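You operate a simulated robot arm through the tools that you are given. There is no shell and no other tool. Be economical: measure what you need, move in short steps, check, and stop when the job is done.

You are at the controls of a simulated two-armed robot. One attempt, no reset.

Task
Wipe up the spill on the top of the blue table with the blue towel and put it back.

It is judged by the outcome, as a careful person would: the job done as asked, and still so three seconds after it is handed in. It fails if anything else is knocked over, pushed out of place, dropped, spilled or broken. Flat cloth is picked up by pressing the open fingertips on it (5 to 10 N) and closing them slowly along it; thin cloth reads only 2 to 8 mm in the jaws.

Robot
Two 7-joint arms with two-finger parallel grippers on one trunk, on a base that drives. Base frame: it is fixed to the floor where the robot stands at the start and does not move with it; the origin is under the middle of the robot, x ahead of it, y to its left, z up. Lengths are in mm, angles in degrees, forces in N, time in s.
The left shoulder is at the start at [50, 168, 1057], the right one opposite. Payload 1.57 kg a hand.
The TCP of each hand is the grasp point between the finger pads, 30 mm short of the fingertips. In the tool frame z runs along the fingers and y along their closing line. Largest opening 80 mm; finger width 17, thickness 12; the body of the gripper, 40 by 82 mm, starts 80 mm behind the TCP.
Orientation is told as [roll, pitch, yaw] about the base's x, y, z axes, in that order, counted from this pose: with the fingers straight down and closing along the base's y, the tool's x points along the base's -x, its y along +y and its z along -z.

Tools
- The arms move only by the tool servo_tool. It takes "left_motion", "right_motion" or both (then of equal length, played together; a hand with none holds still); each is a list of rows, each a list of 7 numbers: the gripper command, from -1 (shut) to 1 (fully open), values between in proportion, then the shift along the tool's x, y, z in mm, then the turn, a rotation vector about the tool's x, y, z in rad. In form: [[fingers, dx, dy, dz, wx, wy, wz], ...]. A call has 1 to 12 rows; each row is the pose to reach, as a shift and turn from the pose commanded when the call began, along the tool's axes at that moment. Rows are played at 5 a second. More than 50 mm and 8.6 degrees between two rows, or a gripper value outside its range, and nothing of the call is played. Where a pose cannot be reached the arm comes as near as it can. A force on the tool above 40 N (or 10 N above the force at the start of the call, whichever is more), or a blocked arm, ends the call early, and 0.2 s more pass. Each finger travels about 45 mm/s and halts on what it meets, pressing with about 25 N; the grip force reading is that of the motor and also rises with nothing between the fingers. The clock runs only during rows and for 0.2 s after the last one: add rows that repeat a pose to give the fingers time. The reply holds the time, the measured pose of the TCP, the force on the tool along the base axes, the opening and the grip force, in the units named above and with some noise, with the torque about the TCP (base axes, N m) and any sound that the robot's microphone picked up.
- Cameras (640 x 400 px; columns grow to the right, rows downward): "scene" is now at [123, 25.9, 1264.5]; the picture's right is [0.32, -0.95, 0.00], its down [-0.56, -0.19, -0.80] and it looks along [0.76, 0.26, -0.60] (base axes); focal length 264 px, centre (320, 200). "left" rides on the left gripper at [72, 7, -122] in its tool frame; the picture's right is [-0.09, 1.00, 0.00], its down [-0.84, -0.08, -0.54] and it looks along [-0.54, -0.05, 0.84] (tool axes); focal length 238 px, centre (320, 200). "right" rides on the right gripper at [72, -7, -122] in its tool frame; the picture's right is [0.09, 1.00, 0.00], its down [-0.84, 0.08, -0.54] and it looks along [-0.54, 0.05, 0.84] (tool axes); focal length 238 px, centre (320, 200). There is no depth. A picture from a camera that has moved, and an enlarged one, comes with that camera's place and axes in the base frame and with its lens.
- capture(camera): a new picture of that camera. No time passes.
- move_column(by): slides the trunk up (or, below 0, down) by that many mm; the arms and the scene camera ride with it, the base frame stays. It gives what a move gives, with no picture.
- base_move(legs): drives the robot by 1 to 6 legs, each [ahead, left, turn to the left] in mm, mm and degrees, along the robot's own axes; the way and the turn of a leg run together, so that a leg with both is an arc; at most 1500 mm and 180 degrees a leg. The arms and the cameras ride along, it lands a little off, and it stops where it bumps. It gives what a move gives.
- pan_tilt(pan, tilt): turns the head with the scene camera to pan (to the left, within 80 degrees either way) and tilt (down, from -29 to 69), counted from straight ahead of the robot. It gives what a move gives.
- close_up(camera, box): a new picture of the part [left, top, right, bottom] of that camera's present view, enlarged. No time passes.
- hand_in(): hands the job in; it is judged then, once.

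Work in short steps. Places have to be worked out from the pictures, the camera data and where the tool is seen: move nearer, look again, correct. Check each grasp and each placing, and mend what went wrong. You have 120 turns and 108 pictures in all, those below and enlarged ones among them. Open the grippers and draw the arms clear of the work before you hand the job in, unless the task says otherwise; then end with one line.

The tools are called after ">>>" as a command line: name --argument value ..., lists and objects as JSON in quotes. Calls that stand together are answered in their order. servo_tool: Moves the arms, as the interface text tells. Its arguments: {"type":"object","properties":{"left_motion":{"type":"array"},"right_motion":{"type":"array"}},"required":[]} The other tools are called the same way: move_column (by) slides the trunk up or down; base_move (legs) drives the base; pan_tilt (pan, tilt) turns the head that bears the scene camera; capture (camera) takes a picture; close_up (camera, box) takes an enlarged picture of a part of a camera's view; hand_in () hands the job in.

At the start:

```text
clock: 0.0
left_tcp_pos: [456.3, 340.8, 1012.6]
left_orientation: [0.0, 0.0, 0.0]
left_wrist_force: [-0.1, 0.0, 0.3]
left_moment: [0.01, -0.02, 0.03]
left_gripper_width: 79.9
left_gripper_force: 0.1
right_tcp_pos: [470.0, -62.4, 974.9]
right_orientation: [0.0, 0.0, 0.0]
right_wrist_force: [-0.8, -0.9, 0.3]
right_moment: [-0.01, 0.01, 0.0]
right_gripper_width: 80.1
right_gripper_force: 0.1
trunk travel left (down, up): [-225.0, 218.0]
robot x, y, heading: [2.3, -0.8, -0.0]
head pan, tilt: [18.9, 36.5]
```

scene: 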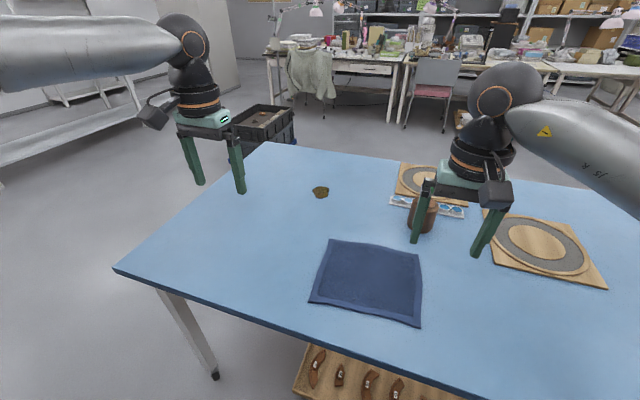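
right: 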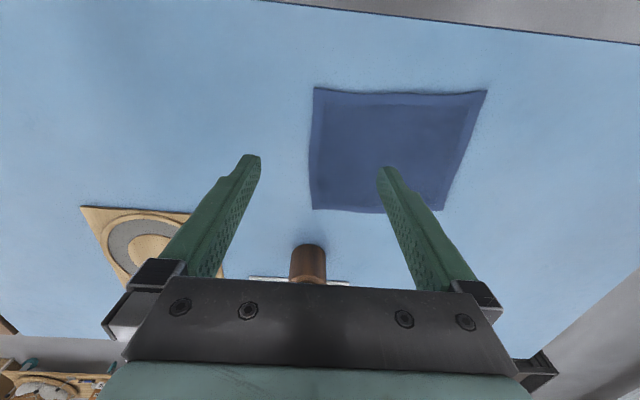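
left: 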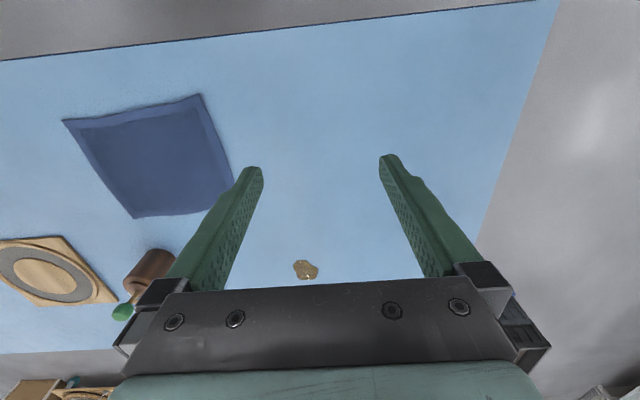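

The spill appears to be near (894, 290), the towel is centred at about (577, 46), and the near table edge is at x≈385. The spill is out of reach from here, so I'll look at the base and table clearance first.

>>> pan_tilt --pan 0 --tilt 69

>>> capture --camera "scene"

>>> pan_tilt --pan 60 --tilt 40

>>> capture --camera "scene"

```text
clock: 1.0
left_tcp_pos: [456.7, 340.4, 1012.7]
left_orientation: [-0.1, 0.0, 0.0]
left_wrist_force: [0.7, 0.2, 1.0]
left_moment: [-0.03, 0.02, -0.01]
left_gripper_width: 80.0
left_gripper_force: 0.1
right_tcp_pos: [469.5, -63.9, 974.6]
right_orientation: [0.0, 0.0, 0.0]
right_wrist_force: [-0.2, 0.9, -0.2]
right_moment: [-0.01, 0.0, -0.01]
right_gripper_width: 80.1
right_gripper_force: 0.1
trunk travel left (down, up): [-225.0, 218.0]
robot x, y, heading: [2.0, -1.0, 0.2]
head pan, tilt: [0.0, 68.8]
```

```text
104 pictures are left
camera scene: at [96.5, -2.4, 1223.2], right [0.0, -1.0, 0.0], down [-0.93, 0.0, -0.36], along [0.36, 0.0, -0.93], focal length 264 px, centre (320, 200)
```

scene: 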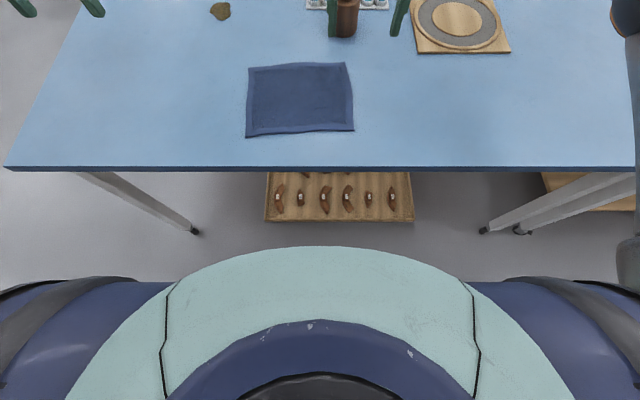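

```text
clock: 2.3
left_tcp_pos: [455.9, 340.6, 1013.5]
left_orientation: [0.0, 0.0, 0.0]
left_wrist_force: [-0.4, -0.2, -0.6]
left_moment: [-0.01, 0.01, -0.02]
left_gripper_width: 80.2
left_gripper_force: 0.0
right_tcp_pos: [468.6, -63.5, 975.7]
right_orientation: [0.0, -0.1, 0.0]
right_wrist_force: [-0.2, 0.0, -0.7]
right_moment: [0.02, -0.01, 0.01]
right_gripper_width: 79.8
right_gripper_force: 0.1
trunk travel left (down, up): [-225.0, 218.0]
robot x, y, heading: [-0.7, -3.0, 0.0]
head pan, tilt: [60.0, 40.0]
```

```text
103 pictures are left
camera scene: at [83.1, 71.2, 1259.3], right [0.87, -0.5, 0.0], down [-0.32, -0.56, -0.77], along [0.38, 0.66, -0.64], focal length 264 px, centre (320, 200)
```

scene: 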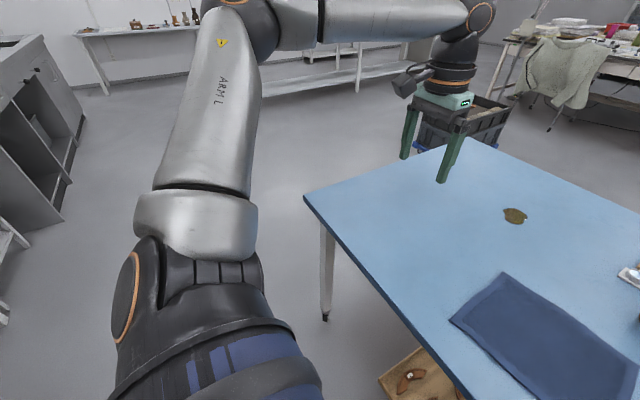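

The left side of the table is open, so I'll grasp the towel by its two near corners, around (462, 174) and (485, -84). I'm moving both hands to hover just inside them, with the jaws half open.

>>> servo_tool --left_motion '[[1, -4, -25, 28, 0, 0, 0], [1, -8, -50, 56, 0, 0, 0], [0.5, -13, -75, 84, 0, 0, 0], [0, -17, -100, 112, 0, 0, 0], [0, -21, -125, 140, 0, 0, 0], [0, -25, -150, 167, 0, 0, 0], [0, -30, -175, 195, 0, 0, 0], [0, -34, -200, 223, 0, 0, 0], [0, -34, -200, 223, 0, 0, 0]]' --right_motion '[[1, -4, 2, 23, 0, 0, 0], [1, -9, 3, 46, 0, 0, 0], [0.5, -13, 5, 69, 0, 0, 0], [0, -18, 6, 92, 0, 0, 0], [0, -22, 8, 116, 0, 0, 0], [0, -27, 10, 139, 0, 0, 0], [0, -31, 12, 162, 0, 0, 0], [0, -36, 13, 185, 0, 0, 0], [0, -36, 13, 185, 0, 0, 0]]'

>>> pan_tilt --pan 5 --tilt 50

>>> capture --camera "left"

>>> capture --camera "right"

>>> capture --camera "scene"

```text
clock: 4.3
left_tcp_pos: [453.6, 181.7, 816.8]
left_orientation: [-0.1, -0.1, 0.0]
left_wrist_force: [0.0, -0.2, 0.6]
left_moment: [-0.01, 0.0, -0.01]
left_gripper_width: 39.8
left_gripper_force: 0.1
left hand out of reach, approached as far as the arm can: row 7, 8, 9
right_tcp_pos: [506.3, -49.7, 788.2]
right_orientation: [-0.1, 0.1, 0.1]
right_wrist_force: [-0.5, 0.6, 0.6]
right_moment: [0.04, 0.02, 0.0]
right_gripper_width: 39.9
right_gripper_force: 0.0
trunk travel left (down, up): [-225.0, 218.0]
robot x, y, heading: [0.7, 1.2, -0.1]
head pan, tilt: [60.0, 40.0]
```

```text
clock: 5.5
left_tcp_pos: [454.4, 181.5, 816.7]
left_orientation: [0.1, -0.1, 0.0]
left_wrist_force: [-0.7, 0.1, -0.1]
left_moment: [0.01, 0.0, 0.03]
left_gripper_width: 40.1
left_gripper_force: 0.0
right_tcp_pos: [507.1, -49.8, 789.5]
right_orientation: [0.0, -0.1, 0.0]
right_wrist_force: [0.7, 0.0, -1.3]
right_moment: [0.0, 0.02, -0.02]
right_gripper_width: 40.0
right_gripper_force: 0.0
trunk travel left (down, up): [-225.0, 218.0]
robot x, y, heading: [0.6, -1.5, -0.1]
head pan, tilt: [5.0, 50.0]
```

```text
102 pictures are left
camera left: at [383.6, 188.8, 938.1], right [0.09, 1.0, 0.0], down [0.84, -0.08, 0.54], along [0.54, -0.05, -0.84], focal length 238 px, centre (320, 200)
```

left: 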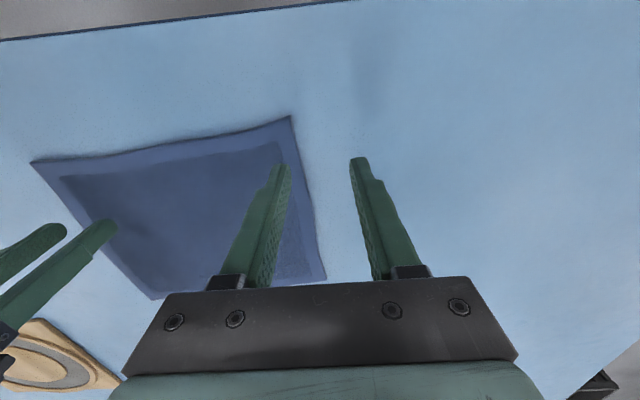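

```text
101 pictures are left
camera right: at [434.8, -56.2, 911.2], right [-0.09, 1.0, 0.0], down [0.84, 0.08, 0.54], along [0.54, 0.05, -0.84], focal length 238 px, centre (320, 200)
```

right: 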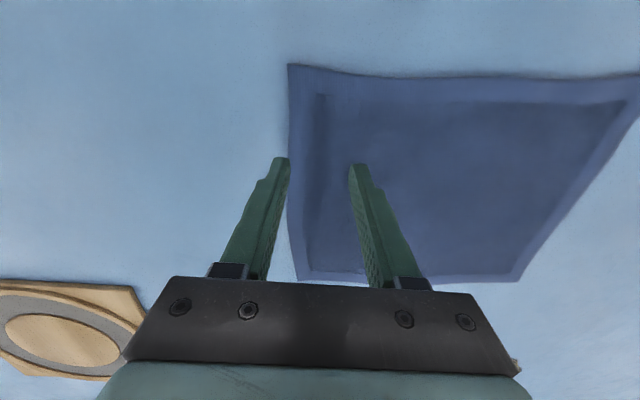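

```text
100 pictures are left
camera scene: at [117.2, 4.4, 1245.2], right [0.09, -1.0, 0.0], down [-0.76, -0.07, -0.64], along [0.64, 0.06, -0.77], focal length 264 px, centre (320, 200)
```

scene: 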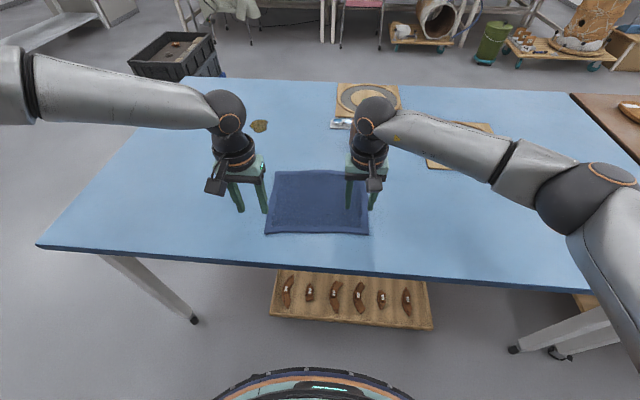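

Comparing the scene and wrist views, the towel's real height looks nearer z≈740, with near corners at about (430, 159) and (448, -75). That also puts the spill closer, at roughly (830, 270). I'll shift both hands onto the corners at this height and see whether the left arm gets there.

>>> servo_tool --left_motion '[[0, 0, -14, 0, 0, 0, 0], [0, 0, -28, 0, 0, 0, 0], [0, -2, -42, 0, 0, 0, 0], [0, -4, -55, 0, 0, 0, 0], [0, -4, -55, 0, 0, 0, 0]]' --right_motion '[[0, 8, 2, 0, 0, 0, 0], [0, 16, 4, 0, 0, 0, 0], [0, 24, 6, 0, 0, 0, 0], [0, 31, 8, 0, 0, 0, 0], [0, 31, 8, 0, 0, 0, 0]]'

```text
clock: 6.7
left_tcp_pos: [435.9, 158.6, 831.4]
left_orientation: [0.0, -0.1, 0.0]
left_wrist_force: [0.2, -0.5, 0.2]
left_moment: [-0.03, -0.04, -0.01]
left_gripper_width: 40.3
left_gripper_force: 0.1
left hand out of reach, approached as far as the arm can: row 1, 2, 3, 4, 5
right_tcp_pos: [474.4, -41.9, 788.8]
right_orientation: [0.0, 0.0, 0.1]
right_wrist_force: [-1.2, -0.5, 0.2]
right_moment: [0.01, 0.03, 0.01]
right_gripper_width: 39.9
right_gripper_force: 0.1
trunk travel left (down, up): [-225.0, 218.0]
robot x, y, heading: [-0.8, -0.5, -0.0]
head pan, tilt: [5.0, 50.0]
```

The left arm stalls, probably at a wrist limit, so I'll try yawing its tool clockwise while moving to the same spot.

>>> servo_tool --left_motion '[[0, 0, 0, 0, 0, 0, 0.12], [0, 0, 0, 0, 0, 0, 0.24], [0, 0, 0, 0, 0, 0, 0.35], [0, -8, -11, 0, 0, 0, 0.35], [0, -16, -22, 14, 0, 0, 0.35], [0, -24, -33, 28, 0, 0, 0.35], [0, -24, -33, 42, 0, 0, 0.35], [0, -24, -33, 42, 0, 0, 0.35]]'

```text
clock: 8.5
left_tcp_pos: [435.1, 165.0, 818.7]
left_orientation: [0.1, -0.1, -20.0]
left_wrist_force: [-0.8, 0.3, 0.9]
left_moment: [-0.02, 0.0, -0.02]
left_gripper_width: 40.0
left_gripper_force: 0.0
left hand out of reach, approached as far as the arm can: row 4, 5, 6, 7, 8
right_tcp_pos: [474.4, -43.2, 788.5]
right_orientation: [-0.1, -0.1, 0.0]
right_wrist_force: [0.4, -0.9, 0.1]
right_moment: [-0.02, 0.0, 0.02]
right_gripper_width: 39.9
right_gripper_force: 0.1
trunk travel left (down, up): [-225.0, 218.0]
robot x, y, heading: [0.6, 1.7, 0.0]
head pan, tilt: [5.0, 50.0]
```

Yaw isn't the limit; depth relative to the shoulder seems to be. I'll raise both hands a little and lower the trunk, so the arms work higher relative to their shoulders.

>>> servo_tool --left_motion '[[0, 0, 0, -25, 0, 0, 0], [0, 0, 0, -50, 0, 0, -0.12], [0, 0, 0, -75, 0, 0, -0.24], [0, 0, 0, -75, 0, 0, -0.35], [0, 0, 0, -75, 0, 0, -0.35]]' --right_motion '[[0, 0, 0, -25, 0, 0, 0], [0, 0, 0, -50, 0, 0, 0], [0, 0, 0, -75, 0, 0, 0], [0, 0, 0, -100, 0, 0, 0], [0, 0, 0, -100, 0, 0, 0]]'

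>>> move_column --by -100

```text
clock: 9.7
left_tcp_pos: [432.9, 167.2, 894.7]
left_orientation: [0.0, 0.0, 0.1]
left_wrist_force: [1.0, -0.5, 0.6]
left_moment: [0.01, -0.02, -0.01]
left_gripper_width: 39.9
left_gripper_force: 0.0
right_tcp_pos: [474.0, -40.2, 890.6]
right_orientation: [0.0, 0.1, 0.0]
right_wrist_force: [0.2, -0.5, -0.1]
right_moment: [0.03, 0.0, 0.02]
right_gripper_width: 39.9
right_gripper_force: 0.0
trunk travel left (down, up): [-225.0, 218.0]
robot x, y, heading: [-1.0, 0.8, -0.1]
head pan, tilt: [5.0, 50.0]
```

```text
clock: 11.0
left_tcp_pos: [434.0, 165.5, 793.7]
left_orientation: [0.0, 0.0, 0.0]
left_wrist_force: [0.0, 0.0, -0.1]
left_moment: [-0.01, 0.01, 0.01]
left_gripper_width: 39.9
left_gripper_force: 0.1
right_tcp_pos: [473.0, -40.0, 789.1]
right_orientation: [0.0, 0.0, 0.0]
right_wrist_force: [-0.1, 0.1, -0.1]
right_moment: [-0.02, -0.04, 0.02]
right_gripper_width: 39.9
right_gripper_force: 0.0
trunk travel left (down, up): [-125.0, 318.0]
robot x, y, heading: [-0.0, 0.1, -0.1]
head pan, tilt: [5.0, 50.0]
```

The trunk is lowered and the arms came with it. Now I'll move the left hand to its corner at about (458, 122).

>>> servo_tool --left_motion '[[0, -8, -14, 0, 0, 0, 0], [0, -16, -29, 0, 0, 0, 0], [0, -24, -43, 4, 0, 0, 0], [0, -24, -43, 4, 0, 0, 0]]'

>>> capture --camera "left"

>>> capture --camera "right"

>>> capture --camera "scene"

```text
clock: 12.0
left_tcp_pos: [445.4, 144.7, 795.6]
left_orientation: [0.1, -0.2, 0.0]
left_wrist_force: [-0.1, -0.2, 1.0]
left_moment: [0.02, 0.03, 0.01]
left_gripper_width: 40.0
left_gripper_force: 0.1
left hand out of reach, approached as far as the arm can: row 2, 3, 4
right_tcp_pos: [474.3, -40.8, 789.6]
right_orientation: [-0.1, 0.0, 0.0]
right_wrist_force: [0.5, 0.2, 0.3]
right_moment: [-0.02, 0.03, 0.06]
right_gripper_width: 40.0
right_gripper_force: 0.1
trunk travel left (down, up): [-125.0, 318.0]
robot x, y, heading: [-1.4, 1.0, 0.1]
head pan, tilt: [5.0, 50.0]
```

```text
99 pictures are left
camera left: at [374.2, 151.3, 917.1], right [0.09, 1.0, 0.0], down [0.84, -0.08, 0.54], along [0.54, -0.05, -0.84], focal length 238 px, centre (320, 200)
```

left: 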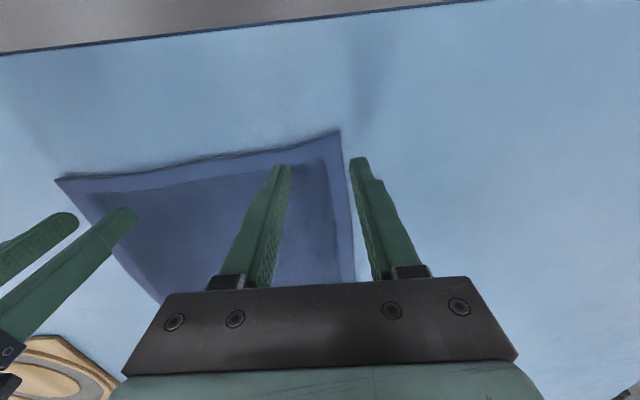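

```text
98 pictures are left
camera right: at [402.5, -47.4, 910.6], right [-0.09, 1.0, 0.0], down [0.84, 0.08, 0.54], along [0.54, 0.05, -0.84], focal length 238 px, centre (320, 200)
```

right: 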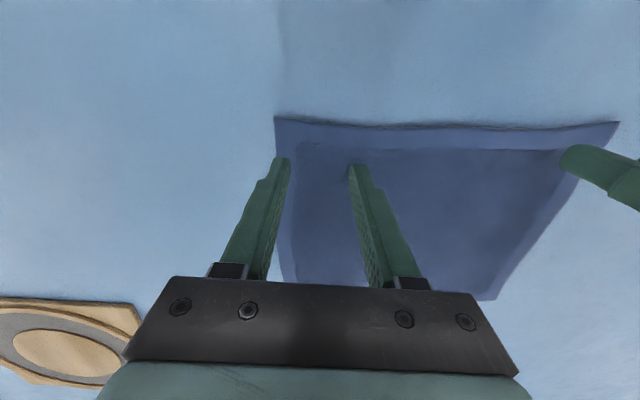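

```text
97 pictures are left
camera scene: at [117.2, 4.3, 1145.1], right [0.09, -1.0, 0.0], down [-0.76, -0.07, -0.64], along [0.64, 0.06, -0.77], focal length 264 px, centre (320, 200)
```

scene: 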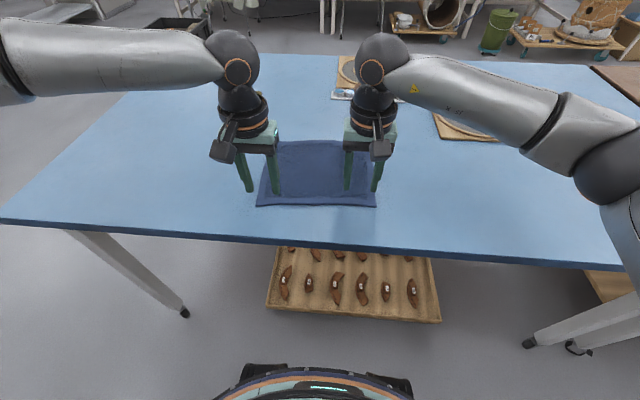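

Two trunk heights triangulate the towel to z≈725, with near corners at about (437, 163) and (454, -77). Lowering the trunk did help the left arm, so I'll raise the hands and drop it another 100.

>>> servo_tool --left_motion '[[0, 0, 0, -30, 0, 0, 0], [0, 0, 0, -60, 0, 0, 0], [0, 0, 0, -95, 0, 0, 0], [0, 0, 0, -95, 0, 0, 0]]' --right_motion '[[0, 0, 0, -30, 0, 0, 0], [0, 0, 0, -60, 0, 0, 0], [0, 0, 0, -100, 0, 0, 0], [0, 0, 0, -100, 0, 0, 0]]'

>>> move_column --by -100

>>> servo_tool --left_motion '[[0, -5, -9, 0, 0, 0, 0], [0, -10, -18, 0, 0, 0, 0], [0, -15, -25, 0, 0, 0, 0], [0, -15, -25, 0, 0, 0, 0]]'

```text
clock: 13.0
left_tcp_pos: [443.3, 143.3, 889.0]
left_orientation: [-0.1, 0.1, 0.0]
left_wrist_force: [0.2, -0.3, 0.6]
left_moment: [0.0, -0.02, 0.0]
left_gripper_width: 39.8
left_gripper_force: 0.0
right_tcp_pos: [473.7, -41.0, 890.5]
right_orientation: [0.0, 0.0, 0.0]
right_wrist_force: [0.6, 1.1, -0.1]
right_moment: [0.02, -0.01, 0.04]
right_gripper_width: 40.1
right_gripper_force: 0.1
trunk travel left (down, up): [-125.0, 318.0]
robot x, y, heading: [-1.5, 2.7, 0.4]
head pan, tilt: [5.0, 50.0]
```

```text
clock: 14.4
left_tcp_pos: [444.2, 143.2, 789.6]
left_orientation: [0.1, 0.0, 0.0]
left_wrist_force: [-0.4, -0.5, 0.4]
left_moment: [0.0, 0.02, 0.0]
left_gripper_width: 40.0
left_gripper_force: 0.1
right_tcp_pos: [474.1, -41.0, 790.8]
right_orientation: [0.0, -0.1, -0.1]
right_wrist_force: [-0.4, -0.3, 0.1]
right_moment: [0.03, -0.01, 0.0]
right_gripper_width: 40.0
right_gripper_force: 0.0
trunk travel left (down, up): [-25.0, 418.0]
robot x, y, heading: [0.1, 1.8, -0.1]
head pan, tilt: [5.0, 50.0]
```

```text
clock: 15.4
left_tcp_pos: [445.6, 142.1, 787.6]
left_orientation: [-0.2, -0.1, 0.0]
left_wrist_force: [0.4, 1.0, -0.6]
left_moment: [-0.02, 0.01, -0.02]
left_gripper_width: 39.8
left_gripper_force: 0.0
left hand out of reach, approached as far as the arm can: row 1, 2, 3, 4
right_tcp_pos: [474.1, -40.5, 788.6]
right_orientation: [0.0, 0.0, 0.0]
right_wrist_force: [0.5, 0.4, 0.1]
right_moment: [-0.03, 0.0, -0.01]
right_gripper_width: 39.7
right_gripper_force: 0.1
trunk travel left (down, up): [-25.0, 418.0]
robot x, y, heading: [0.7, 0.6, -0.1]
head pan, tilt: [5.0, 50.0]
```

The left arm can't come further inward than y≈142, while the right one has slack. I'll shift the base 30 mm to the right and bring the right hand back over its corner.

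>>> base_move --legs '[[0, -30, 0]]'

>>> servo_tool --right_motion '[[0, 0, 10, 0, 0, 0, 0], [0, -2, 20, 0, 0, 0, 0], [0, -3, 28, 0, 0, 0, 0], [0, -3, 28, 0, 0, 0, 0]]'

```text
clock: 16.2
left_tcp_pos: [444.6, 111.5, 787.8]
left_orientation: [-0.1, -0.1, 0.1]
left_wrist_force: [0.5, 0.3, -0.1]
left_moment: [0.0, -0.02, 0.02]
left_gripper_width: 40.1
left_gripper_force: 0.1
right_tcp_pos: [474.4, -71.2, 789.9]
right_orientation: [0.0, 0.0, 0.0]
right_wrist_force: [0.0, -0.5, -0.4]
right_moment: [0.02, 0.01, 0.03]
right_gripper_width: 39.8
right_gripper_force: 0.1
trunk travel left (down, up): [-25.0, 418.0]
robot x, y, heading: [-2.1, -28.3, -0.2]
head pan, tilt: [5.0, 50.0]
```

```text
clock: 17.2
left_tcp_pos: [444.4, 113.0, 788.3]
left_orientation: [-0.1, -0.1, 0.0]
left_wrist_force: [0.7, 0.2, -0.7]
left_moment: [0.03, 0.02, -0.05]
left_gripper_width: 39.8
left_gripper_force: 0.1
right_tcp_pos: [477.8, -41.8, 790.6]
right_orientation: [0.0, 0.0, -0.1]
right_wrist_force: [0.5, 0.3, 0.9]
right_moment: [0.0, 0.02, 0.02]
right_gripper_width: 40.0
right_gripper_force: 0.1
trunk travel left (down, up): [-25.0, 418.0]
robot x, y, heading: [-2.8, -28.9, -0.0]
head pan, tilt: [5.0, 50.0]
```

Now I'll move the left hand slightly forward and lower both hands slowly to feel for the table.

>>> servo_tool --left_motion '[[0, -9, 2, 0, 0, 0, 0], [0, -18, 4, 0, 0, 0, 0], [0, -18, 4, 6, 0, 0, 0], [0, -18, 4, 12, 0, 0, 0], [0, -18, 4, 18, 0, 0, 0], [0, -18, 4, 24, 0, 0, 0], [0, -18, 4, 29, 0, 0, 0], [0, -18, 4, 34, 0, 0, 0]]' --right_motion '[[0, 0, 0, 0, 0, 0, 0], [0, 0, 0, 0, 0, 0, 0], [0, 0, 0, 6, 0, 0, 0], [0, 0, 0, 12, 0, 0, 0], [0, 0, 0, 18, 0, 0, 0], [0, 0, 0, 24, 0, 0, 0], [0, 0, 0, 30, 0, 0, 0], [0, 0, 0, 36, 0, 0, 0]]'

>>> capture --camera "left"

>>> capture --camera "right"

```text
clock: 18.7
left_tcp_pos: [460.6, 119.4, 772.5]
left_orientation: [-0.4, -1.2, 0.2]
left_wrist_force: [-2.7, 0.9, 18.4]
left_moment: [0.23, 0.1, -0.01]
left_gripper_width: 40.0
left_gripper_force: 0.0
left hand out of reach, approached as far as the arm can: row 1, 2, 3, 4, 5, 6, 7
right_tcp_pos: [477.5, -42.1, 773.1]
right_orientation: [0.4, -0.9, 0.0]
right_wrist_force: [-1.1, -1.6, 16.2]
right_moment: [-0.2, 0.03, -0.04]
right_gripper_width: 40.3
right_gripper_force: 0.1
trunk travel left (down, up): [-25.0, 418.0]
robot x, y, heading: [1.8, -30.0, 0.1]
head pan, tilt: [5.0, 50.0]
stopped in row 7 (left hand): the force on the tool passed its limit (the readings are from after the stop); the commanded pose is now the measured one
```

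```text
96 pictures are left
camera left: at [386.5, 127.6, 892.8], right [0.09, 1.0, -0.01], down [0.82, -0.07, 0.56], along [0.56, -0.05, -0.83], focal length 238 px, centre (320, 200)
```

left: 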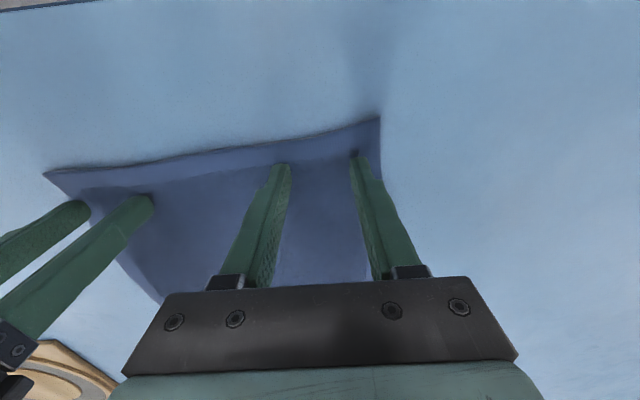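

```text
95 pictures are left
camera right: at [403.5, -49.8, 893.4], right [-0.09, 1.0, 0.01], down [0.83, 0.07, 0.56], along [0.55, 0.05, -0.83], focal length 238 px, centre (320, 200)
```

right: 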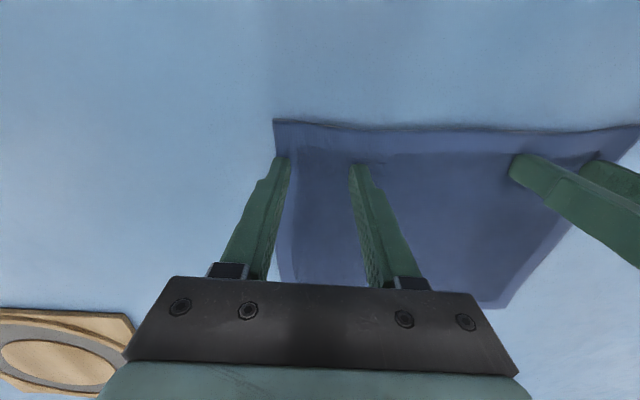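

Contact is at TCP z≈773, so the towel surface is at about z=742, and all four fingertips are on the cloth. I'll ease off a little and check the force.

>>> servo_tool --left_motion '[[0, 0, 0, -1, 0, 0, 0], [0, 0, 0, -1, 0, 0, 0]]' --right_motion '[[0, 0, 0, -1, 0, 0, 0], [0, 0, 0, -1, 0, 0, 0]]'

```text
clock: 19.3
left_tcp_pos: [459.9, 119.5, 772.9]
left_orientation: [-0.6, -1.2, 0.2]
left_wrist_force: [-1.1, -0.3, 21.7]
left_moment: [0.2, 0.16, 0.02]
left_gripper_width: 39.9
left_gripper_force: 0.0
right_tcp_pos: [477.1, -42.4, 773.1]
right_orientation: [0.4, -0.8, -0.1]
right_wrist_force: [-1.3, -0.1, 22.5]
right_moment: [-0.16, -0.02, 0.0]
right_gripper_width: 40.4
right_gripper_force: 0.0
trunk travel left (down, up): [-25.0, 418.0]
robot x, y, heading: [1.4, -27.9, -0.2]
head pan, tilt: [5.0, 50.0]
```

The force is about 22 N, which is too high. I'll raise both hands a few millimetres.

>>> servo_tool --left_motion '[[0, 0, 0, -2, 0, 0, 0], [0, 0, 0, -4, 0, 0, 0], [0, 0, 0, -4, 0, 0, 0]]' --right_motion '[[0, 0, 0, -2, 0, 0, 0], [0, 0, 0, -4, 0, 0, 0], [0, 0, 0, -4, 0, 0, 0]]'

```text
clock: 20.1
left_tcp_pos: [460.9, 121.2, 772.9]
left_orientation: [-0.3, -0.8, 0.2]
left_wrist_force: [-1.6, -2.0, 7.1]
left_moment: [-0.01, 0.01, 0.03]
left_gripper_width: 39.8
left_gripper_force: 0.1
right_tcp_pos: [477.9, -42.7, 773.5]
right_orientation: [0.2, -0.5, -0.1]
right_wrist_force: [-0.8, 1.4, 6.5]
right_moment: [0.01, 0.04, -0.01]
right_gripper_width: 40.0
right_gripper_force: 0.0
trunk travel left (down, up): [-25.0, 418.0]
robot x, y, heading: [-0.3, -30.3, 0.3]
head pan, tilt: [5.0, 50.0]
```

Pressing is now 7 N on both hands, so I'll close the fingers slowly along the cloth.

>>> servo_tool --left_motion '[[-0.1, 0, 0, 0, 0, 0, 0], [-0.2, 0, 0, 0, 0, 0, 0], [-0.3, 0, 0, 0, 0, 0, 0], [-0.4, 0, 0, 0, 0, 0, 0], [-0.5, 0, 0, 0, 0, 0, 0], [-0.6, 0, 0, 0, 0, 0, 0], [-0.7, 0, 0, 0, 0, 0, 0], [-0.8, 0, 0, 0, 0, 0, 0], [-0.9, 0, 0, 0, 0, 0, 0], [-1, 0, 0, 0, 0, 0, 0], [-1, 0, 0, 0, 0, 0, 0], [-1, 0, 0, 0, 0, 0, 0]]' --right_motion '[[-0.1, 0, 0, 0, 0, 0, 0], [-0.2, 0, 0, 0, 0, 0, 0], [-0.3, 0, 0, 0, 0, 0, 0], [-0.4, 0, 0, 0, 0, 0, 0], [-0.5, 0, 0, 0, 0, 0, 0], [-0.6, 0, 0, 0, 0, 0, 0], [-0.7, 0, 0, 0, 0, 0, 0], [-0.8, 0, 0, 0, 0, 0, 0], [-0.9, 0, 0, 0, 0, 0, 0], [-1, 0, 0, 0, 0, 0, 0], [-1, 0, 0, 0, 0, 0, 0], [-1, 0, 0, 0, 0, 0, 0]]'

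>>> capture --camera "left"

>>> capture --camera "right"

```text
clock: 22.7
left_tcp_pos: [460.4, 119.6, 774.5]
left_orientation: [-0.4, -0.9, 0.2]
left_wrist_force: [0.5, -14.2, 2.8]
left_moment: [-0.44, -0.05, -0.01]
left_gripper_width: 4.5
left_gripper_force: 25.2
right_tcp_pos: [478.2, -41.4, 774.6]
right_orientation: [0.4, -0.6, -0.1]
right_wrist_force: [-0.8, 14.6, 4.3]
right_moment: [0.49, 0.01, -0.07]
right_gripper_width: 4.3
right_gripper_force: 24.4
trunk travel left (down, up): [-25.0, 418.0]
robot x, y, heading: [-4.1, -32.6, -0.2]
head pan, tilt: [5.0, 50.0]
```

```text
94 pictures are left
camera left: at [388.4, 127.6, 894.8], right [0.09, 1.0, -0.01], down [0.83, -0.07, 0.56], along [0.55, -0.06, -0.83], focal length 238 px, centre (320, 200)
```

left: 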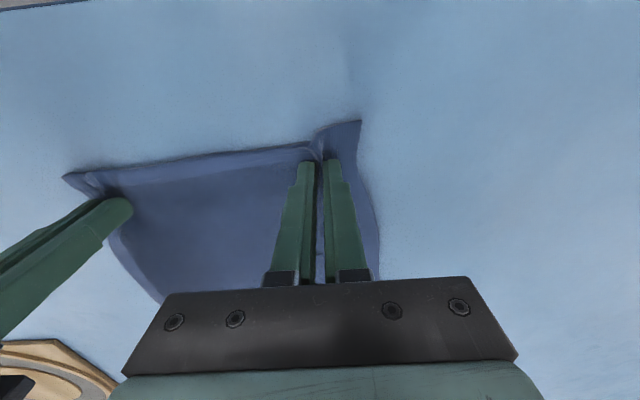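

```text
93 pictures are left
camera right: at [405.1, -49.5, 895.5], right [-0.09, 1.0, 0.01], down [0.83, 0.07, 0.55], along [0.55, 0.06, -0.83], focal length 238 px, centre (320, 200)
```

right: 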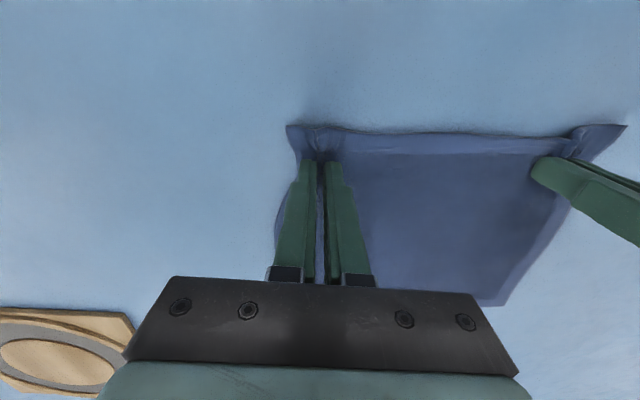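

Both corners are pinched (4.4 mm) with the cloth taut between them. I'll bring the hands slightly together to relieve the tension, then lift.

>>> servo_tool --left_motion '[[-1, 0, -3, -4, 0, 0, 0], [-1, 0, -5, -25, 0, 0, 0], [-1, 0, -5, -50, 0, 0, 0], [-1, 0, -5, -75, 0, 0, 0], [-1, 0, -5, -100, 0, 0, 0], [-1, 0, -5, -125, 0, 0, 0], [-1, 0, -5, -150, 0, 0, 0], [-1, 0, -5, -175, 0, 0, 0], [-1, 0, -5, -200, 0, 0, 0], [-1, 0, -5, -230, 0, 0, 0], [-1, 0, -5, -260, 0, 0, 0], [-1, 0, -5, -260, 0, 0, 0]]' --right_motion '[[-1, 0, 5, -4, 0, 0, 0], [-1, 0, 10, -25, 0, 0, 0], [-1, 0, 10, -50, 0, 0, 0], [-1, 0, 10, -75, 0, 0, 0], [-1, 0, 10, -100, 0, 0, 0], [-1, 0, 10, -125, 0, 0, 0], [-1, 0, 10, -150, 0, 0, 0], [-1, 0, 10, -175, 0, 0, 0], [-1, 0, 10, -200, 0, 0, 0], [-1, 0, 10, -230, 0, 0, 0], [-1, 0, 10, -260, 0, 0, 0], [-1, 0, 10, -260, 0, 0, 0]]'

>>> capture --camera "scene"

```text
clock: 25.3
left_tcp_pos: [407.3, 171.0, 972.5]
left_orientation: [-0.4, -0.9, 0.2]
left_wrist_force: [-0.9, 0.3, 0.0]
left_moment: [0.03, 0.01, 0.0]
left_gripper_width: 3.5
left_gripper_force: 23.5
left hand out of reach, approached as far as the arm can: row 2, 3, 4, 5, 6, 7, 8, 9, 10, 11, 12
right_tcp_pos: [456.8, -41.6, 995.6]
right_orientation: [0.3, -0.7, -0.1]
right_wrist_force: [0.7, 0.1, -0.6]
right_moment: [0.01, -0.01, 0.0]
right_gripper_width: 0.0
right_gripper_force: 21.0
right hand out of reach, approached as far as the arm can: row 9, 10, 11, 12
trunk travel left (down, up): [-25.0, 418.0]
robot x, y, heading: [-1.7, -31.3, 0.2]
head pan, tilt: [5.0, 50.0]
```

```text
92 pictures are left
camera scene: at [117.2, -25.3, 1045.1], right [0.09, -1.0, 0.0], down [-0.76, -0.07, -0.64], along [0.64, 0.06, -0.77], focal length 264 px, centre (320, 200)
```

scene: 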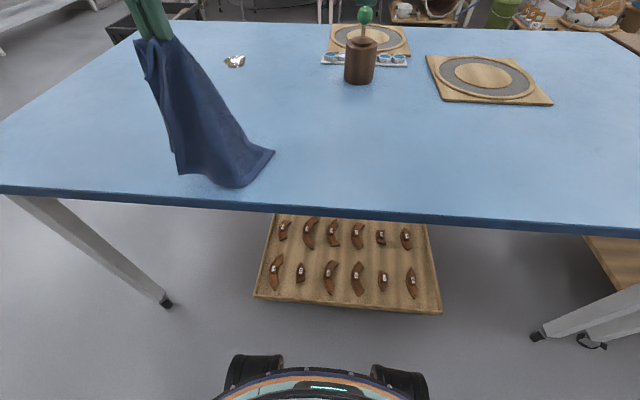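

The left hand still holds its corner, but the right one slipped out because the left arm was deflected outward. One hand is enough for wiping, so I'll raise the trunk to hang the towel clear of the table and back away.

>>> move_column --by 200

>>> base_move --legs '[[-300, 0, 0]]'

>>> pan_tilt --pan 35 --tilt 35

>>> capture --camera "scene"

```text
clock: 27.4
left_tcp_pos: [407.1, 169.9, 1172.3]
left_orientation: [-0.4, -0.9, 0.2]
left_wrist_force: [0.4, 0.7, 0.3]
left_moment: [0.03, -0.01, 0.01]
left_gripper_width: 3.5
left_gripper_force: 24.9
right_tcp_pos: [455.8, -41.2, 1193.3]
right_orientation: [0.3, -0.7, -0.2]
right_wrist_force: [-0.5, 0.3, -0.3]
right_moment: [0.0, 0.0, -0.01]
right_gripper_width: 0.0
right_gripper_force: 21.4
trunk travel left (down, up): [-225.0, 218.0]
robot x, y, heading: [-1.5, -32.3, 0.1]
head pan, tilt: [5.0, 50.0]
```

```text
clock: 29.5
left_tcp_pos: [107.7, 170.6, 1172.1]
left_orientation: [-0.4, -0.9, 0.1]
left_wrist_force: [-0.8, 0.0, -0.2]
left_moment: [0.01, 0.0, 0.03]
left_gripper_width: 3.7
left_gripper_force: 24.6
right_tcp_pos: [157.3, -41.8, 1194.1]
right_orientation: [0.3, -0.7, -0.2]
right_wrist_force: [0.3, 0.2, -0.8]
right_moment: [0.01, -0.02, -0.03]
right_gripper_width: 0.1
right_gripper_force: 21.7
trunk travel left (down, up): [-225.0, 218.0]
robot x, y, heading: [-302.1, -31.6, -0.1]
head pan, tilt: [5.0, 50.0]
```

```text
clock: 30.4
left_tcp_pos: [107.6, 170.1, 1170.9]
left_orientation: [-0.4, -0.8, 0.1]
left_wrist_force: [-0.7, -1.2, 0.2]
left_moment: [0.02, -0.02, 0.01]
left_gripper_width: 3.6
left_gripper_force: 24.3
right_tcp_pos: [158.1, -41.6, 1193.4]
right_orientation: [0.2, -0.6, -0.2]
right_wrist_force: [-0.4, -0.1, 0.7]
right_moment: [0.02, 0.0, 0.02]
right_gripper_width: 0.0
right_gripper_force: 21.5
trunk travel left (down, up): [-225.0, 218.0]
robot x, y, heading: [-298.6, -25.5, -0.1]
head pan, tilt: [35.0, 35.0]
```

```text
91 pictures are left
camera scene: at [-186.0, 18.5, 1266.8], right [0.57, -0.82, 0.0], down [-0.47, -0.33, -0.82], along [0.67, 0.47, -0.57], focal length 264 px, centre (320, 200)
```

scene: 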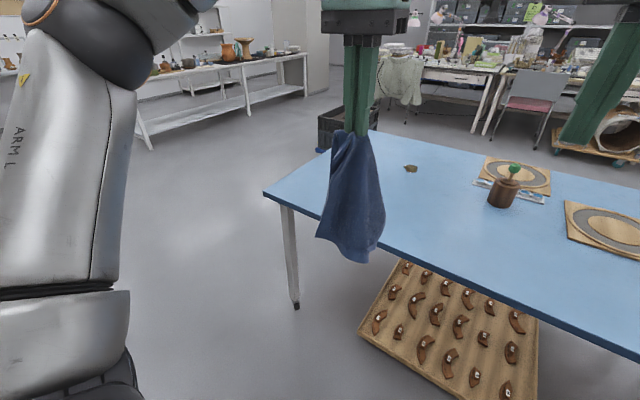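

The towel hangs securely and the floor on the left is clear. I'll drive around to the left side of the table.

>>> base_move --legs '[[0, 1250, 0], [1130, 0, 0], [0, 0, -100]]'

>>> pan_tilt --pan 10 --tilt 40

>>> capture --camera "scene"

```text
clock: 46.5
left_tcp_pos: [961.9, 793.7, 1170.6]
left_orientation: [-0.4, -0.8, -100.9]
left_wrist_force: [-0.3, 1.1, 0.0]
left_moment: [0.01, 0.04, 0.07]
left_gripper_width: 3.4
left_gripper_force: 24.4
right_tcp_pos: [742.8, 787.0, 1193.6]
right_orientation: [0.4, -0.5, -101.2]
right_wrist_force: [0.0, -0.1, 0.2]
right_moment: [-0.01, 0.0, 0.03]
right_gripper_width: 0.0
right_gripper_force: 20.9
trunk travel left (down, up): [-225.0, 218.0]
robot x, y, heading: [840.2, 1230.1, -100.9]
head pan, tilt: [35.0, 35.0]
```

```text
clock: 47.4
left_tcp_pos: [961.9, 795.3, 1171.7]
left_orientation: [-0.3, -0.9, -100.9]
left_wrist_force: [-1.3, -0.3, -0.1]
left_moment: [0.02, 0.01, 0.06]
left_gripper_width: 3.0
left_gripper_force: 24.2
right_tcp_pos: [743.9, 786.6, 1195.3]
right_orientation: [0.3, -0.7, -101.3]
right_wrist_force: [-0.5, 1.2, -0.3]
right_moment: [0.0, -0.01, 0.03]
right_gripper_width: 0.1
right_gripper_force: 21.3
trunk travel left (down, up): [-225.0, 218.0]
robot x, y, heading: [842.2, 1231.5, -100.8]
head pan, tilt: [10.0, 40.0]
```

```text
90 pictures are left
camera scene: at [833.8, 1105.2, 1259.3], right [-1.0, 0.02, 0.0], down [0.01, 0.64, -0.77], along [-0.01, -0.77, -0.64], focal length 264 px, centre (320, 200)
```

scene: 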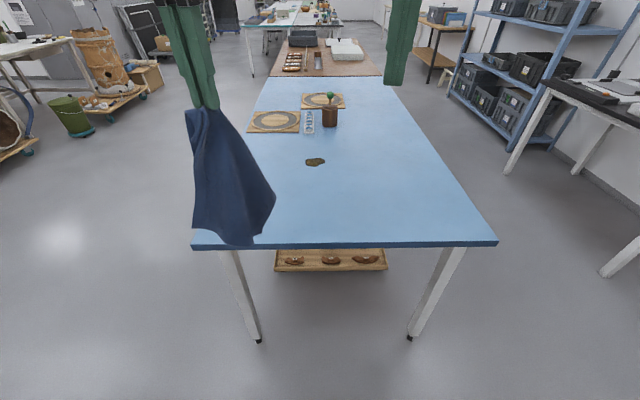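

From this side the spill is at about (838, 265) and the table edge at y≈658. I'll move up so the spill falls within the left hand's reach.

>>> base_move --legs '[[250, -34, 0], [87, 0, 0]]'

>>> capture --camera "scene"

>>> capture --camera "left"

```text
clock: 49.9
left_tcp_pos: [864.9, 466.2, 1171.3]
left_orientation: [-0.4, -0.7, -100.7]
left_wrist_force: [0.2, 0.7, -0.7]
left_moment: [0.04, 0.01, 0.06]
left_gripper_width: 3.0
left_gripper_force: 24.1
right_tcp_pos: [646.0, 457.4, 1195.0]
right_orientation: [0.4, -0.7, -101.1]
right_wrist_force: [-0.5, 0.0, 0.0]
right_moment: [-0.01, 0.01, -0.01]
right_gripper_width: 0.2
right_gripper_force: 21.5
trunk travel left (down, up): [-225.0, 218.0]
robot x, y, heading: [743.1, 905.9, -100.7]
head pan, tilt: [10.0, 40.0]
```

```text
89 pictures are left
camera scene: at [736.4, 776.9, 1259.2], right [-1.0, 0.02, 0.0], down [0.01, 0.64, -0.77], along [-0.01, -0.77, -0.64], focal length 264 px, centre (320, 200)
```

scene: 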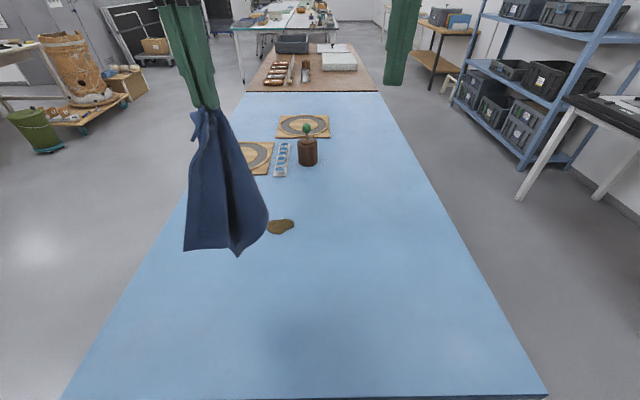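

```text
88 pictures are left
camera left: at [886.6, 538.0, 1291.8], right [0.96, -0.28, -0.01], down [-0.23, -0.8, 0.55], along [-0.16, -0.53, -0.83], focal length 238 px, centre (320, 200)
```

left: 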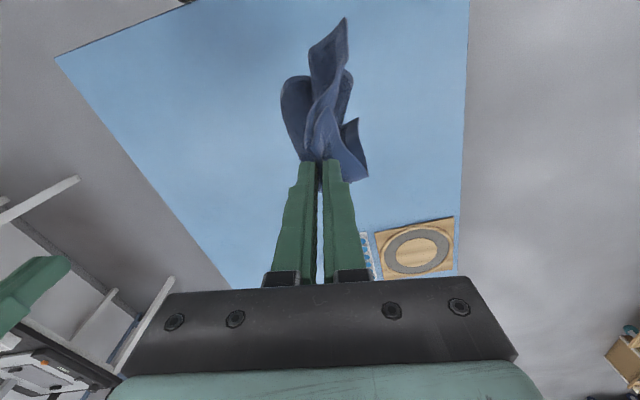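

The spill is confirmed at (837, 266). I'll take the hand out just beyond it and lower it so the hanging end starts to touch the table there.

>>> servo_tool --left_motion '[[-1, -29, 2, 10, 0, 0, 0], [-1, -58, 4, 20, 0, 0, 0], [-1, -87, 6, 30, 0, 0, 0], [-1, -116, 8, 40, 0, 0, 0], [-1, -145, 10, 50, 0, 0, 0], [-1, -174, 12, 60, 0, 0, 0], [-1, -203, 14, 80, 0, 0, 0], [-1, -232, 16, 100, 0, 0, 0], [-1, -232, 16, 125, 0, 0, 0], [-1, -232, 16, 150, 0, 0, 0]]'

>>> capture --camera "scene"

```text
clock: 52.1
left_tcp_pos: [898.2, 321.5, 1007.7]
left_orientation: [-0.4, -1.0, -100.7]
left_wrist_force: [0.5, 0.3, -1.3]
left_moment: [0.02, 0.01, 0.05]
left_gripper_width: 3.1
left_gripper_force: 24.2
left hand out of reach, approached as far as the arm can: row 1, 2, 3, 4, 5, 6, 7, 8, 9, 10
right_tcp_pos: [648.0, 457.8, 1194.4]
right_orientation: [0.2, -0.7, -101.0]
right_wrist_force: [0.8, -0.5, 0.9]
right_moment: [0.03, 0.0, 0.02]
right_gripper_width: 0.1
right_gripper_force: 21.3
trunk travel left (down, up): [-225.0, 218.0]
robot x, y, heading: [739.4, 904.7, -101.0]
head pan, tilt: [10.0, 40.0]
```

```text
87 pictures are left
camera scene: at [736.6, 777.0, 1259.2], right [-1.0, 0.02, 0.0], down [0.01, 0.64, -0.77], along [-0.01, -0.77, -0.64], focal length 264 px, centre (320, 200)
```

scene: 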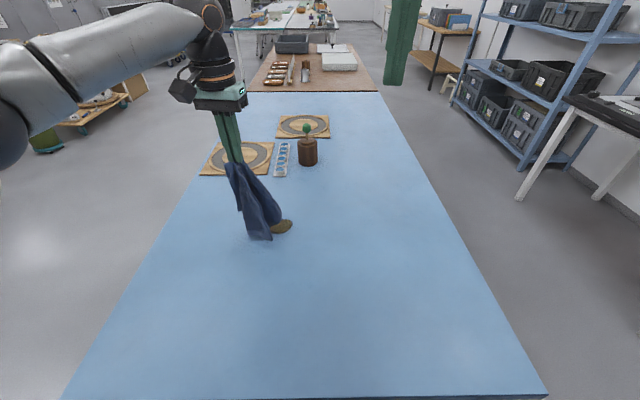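

The towel's end is beside the spill. The arm reaches further when lower, so I'll go down while steering toward the spill.

>>> servo_tool --left_motion '[[-1, 0, 0, 25, 0, 0, 0], [-1, 0, 0, 50, 0, 0, 0], [-1, 0, 0, 75, 0, 0, 0], [-1, 0, 0, 100, 0, 0, 0], [-1, -10, -10, 120, 0, 0, 0], [-1, -20, -20, 140, 0, 0, 0], [-1, -30, -30, 150, 0, 0, 0], [-1, -40, -40, 160, 0, 0, 0], [-1, -40, -40, 160, 0, 0, 0]]'

>>> capture --camera "scene"

```text
clock: 54.1
left_tcp_pos: [888.0, 330.5, 869.2]
left_orientation: [-0.4, -1.0, -100.7]
left_wrist_force: [0.2, -0.5, -0.6]
left_moment: [-0.02, -0.01, 0.05]
left_gripper_width: 3.3
left_gripper_force: 24.4
left hand out of reach, approached as far as the arm can: row 5, 6, 7, 8, 9
right_tcp_pos: [647.1, 458.8, 1193.4]
right_orientation: [0.3, -0.7, -101.0]
right_wrist_force: [0.3, -0.2, 0.8]
right_moment: [-0.01, 0.0, 0.0]
right_gripper_width: 0.0
right_gripper_force: 21.1
trunk travel left (down, up): [-225.0, 218.0]
robot x, y, heading: [747.9, 905.0, -101.0]
head pan, tilt: [10.0, 40.0]
```

```text
86 pictures are left
camera scene: at [736.5, 777.6, 1259.3], right [-1.0, 0.02, 0.0], down [0.01, 0.64, -0.77], along [-0.01, -0.77, -0.64], focal length 264 px, centre (320, 200)
```

scene: 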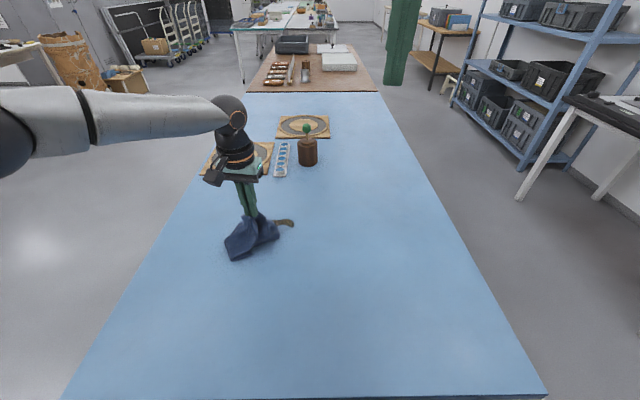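

The left arm's inward bearing limit is about 22–25° off the heading, so I'll turn the robot 12° to the right. That puts the spill well within its sector.

>>> servo_tool --left_motion '[[-1, 0, 0, -30, 0, 0, 0], [-1, 0, 0, -60, 0, 0, 0], [-1, 0, 0, -90, 0, 0, 0]]'

>>> base_move --legs '[[0, 0, -12]]'

```text
clock: 54.9
left_tcp_pos: [888.3, 331.6, 957.5]
left_orientation: [-0.4, -0.9, -100.8]
left_wrist_force: [-0.2, 0.1, -0.4]
left_moment: [0.02, 0.02, 0.05]
left_gripper_width: 3.3
left_gripper_force: 24.2
right_tcp_pos: [646.8, 457.9, 1193.3]
right_orientation: [0.3, -0.7, -101.0]
right_wrist_force: [0.2, -0.3, 0.1]
right_moment: [0.01, 0.01, 0.02]
right_gripper_width: 0.0
right_gripper_force: 21.2
trunk travel left (down, up): [-225.0, 218.0]
robot x, y, heading: [744.8, 908.3, -100.8]
head pan, tilt: [10.0, 40.0]
```

```text
clock: 56.1
left_tcp_pos: [765.5, 314.3, 957.3]
left_orientation: [-0.5, -0.9, -112.7]
left_wrist_force: [0.2, 0.1, -0.2]
left_moment: [-0.02, 0.0, 0.07]
left_gripper_width: 3.3
left_gripper_force: 24.3
right_tcp_pos: [554.7, 488.9, 1194.5]
right_orientation: [0.3, -0.7, -113.1]
right_wrist_force: [-0.2, 0.2, 1.0]
right_moment: [-0.01, 0.01, 0.02]
right_gripper_width: 0.0
right_gripper_force: 21.4
trunk travel left (down, up): [-225.0, 218.0]
robot x, y, heading: [743.8, 902.0, -113.2]
head pan, tilt: [10.0, 40.0]
```

Now I'll move the hand just beyond the spill, to about (840, 228), and lower it.

>>> servo_tool --left_motion '[[-1, -13, 25, 0, 0, 0, 0], [-1, -26, 51, 0, 0, 0, 0], [-1, -39, 76, 0, 0, 0, 0], [-1, -51, 101, 0, 0, 0, 0], [-1, -51, 101, 30, 0, 0, 0], [-1, -51, 101, 60, 0, 0, 0], [-1, -51, 101, 90, 0, 0, 0], [-1, -51, 101, 120, 0, 0, 0], [-1, -51, 101, 145, 0, 0, 0]]'

>>> capture --camera "scene"

>>> capture --camera "left"

```text
clock: 58.1
left_tcp_pos: [853.3, 255.4, 828.0]
left_orientation: [-0.4, -0.9, -112.8]
left_wrist_force: [-0.4, 0.5, -0.3]
left_moment: [0.0, 0.03, 0.08]
left_gripper_width: 3.5
left_gripper_force: 24.6
left hand out of reach, approached as far as the arm can: row 4, 5, 6, 7, 8, 9
right_tcp_pos: [554.7, 488.4, 1193.5]
right_orientation: [0.2, -0.7, -113.1]
right_wrist_force: [0.5, 0.0, 0.6]
right_moment: [0.0, -0.02, 0.0]
right_gripper_width: 0.0
right_gripper_force: 21.6
trunk travel left (down, up): [-225.0, 218.0]
robot x, y, heading: [744.5, 903.8, -113.0]
head pan, tilt: [10.0, 40.0]
```

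```text
85 pictures are left
camera scene: at [710.6, 782.2, 1259.3], right [-0.97, 0.22, 0.0], down [0.14, 0.63, -0.77], along [-0.17, -0.75, -0.64], focal length 264 px, centre (320, 200)
```

scene: 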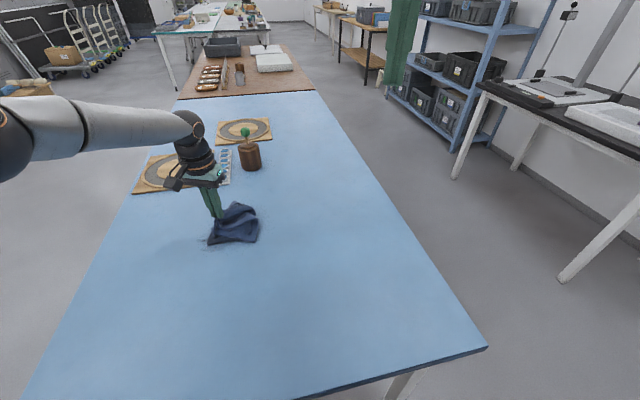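

```text
84 pictures are left
camera left: at [888.9, 320.7, 948.4], right [0.88, -0.47, -0.01], down [-0.39, -0.73, 0.56], along [-0.27, -0.49, -0.83], focal length 238 px, centre (320, 200)
```

left: 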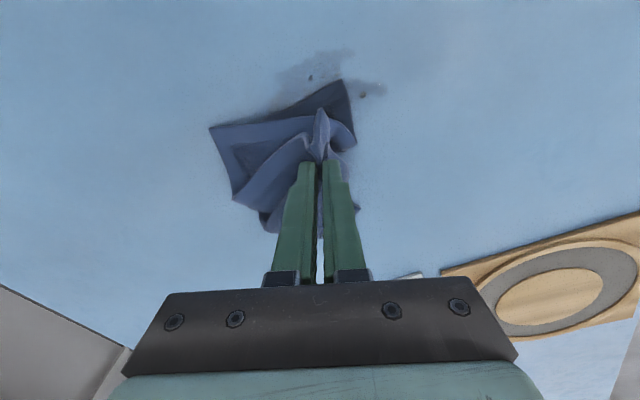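

The cloth has already taken up most of the spill, leaving traces near (870, 303) and (900, 272). I'll lower slightly and rub around the area.

>>> servo_tool --left_motion '[[-1, 0, 0, 20, 0, 0, 0], [-1, 0, 0, 38, 0, 0, 0], [-1, 26, 4, 40, 0, 0, 0], [-1, 52, 8, 40, 0, 0, 0], [-1, 54, 39, 40, 0, 0, 0], [-1, 18, 43, 40, 0, 0, 0], [-1, 0, 10, 40, 0, 0, 0], [-1, 27, -25, 40, 0, 0, 0], [-1, 61, 4, 40, 0, 0, 0], [-1, 88, 17, 40, 0, 0, 0], [-1, 115, 17, 40, 0, 0, 0]]'

>>> capture --camera "scene"

>>> capture --camera "left"

```text
clock: 60.5
left_tcp_pos: [914.0, 353.8, 783.7]
left_orientation: [-0.5, -0.9, -112.7]
left_wrist_force: [1.0, -1.6, 2.1]
left_moment: [-0.05, 0.0, 0.07]
left_gripper_width: 3.4
left_gripper_force: 24.5
left hand out of reach, approached as far as the arm can: row 1, 2, 7
right_tcp_pos: [556.3, 488.7, 1194.0]
right_orientation: [0.3, -0.8, -113.2]
right_wrist_force: [-0.5, -0.7, 0.2]
right_moment: [0.01, 0.01, 0.04]
right_gripper_width: 0.0
right_gripper_force: 21.6
trunk travel left (down, up): [-225.0, 218.0]
robot x, y, heading: [743.8, 908.6, -113.0]
head pan, tilt: [10.0, 40.0]
```

```text
83 pictures are left
camera scene: at [710.6, 782.6, 1259.4], right [-0.97, 0.22, 0.0], down [0.14, 0.63, -0.77], along [-0.17, -0.75, -0.64], focal length 264 px, centre (320, 200)
```

scene: 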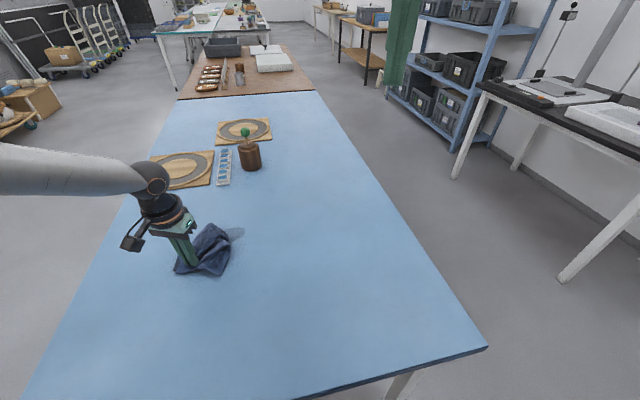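

```text
82 pictures are left
camera left: at [950.9, 419.5, 903.7], right [0.88, -0.47, 0.0], down [-0.39, -0.73, 0.56], along [-0.27, -0.49, -0.83], focal length 238 px, centre (320, 200)
```

left: 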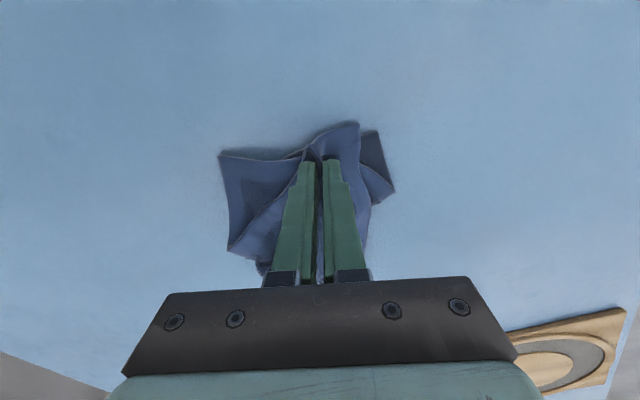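

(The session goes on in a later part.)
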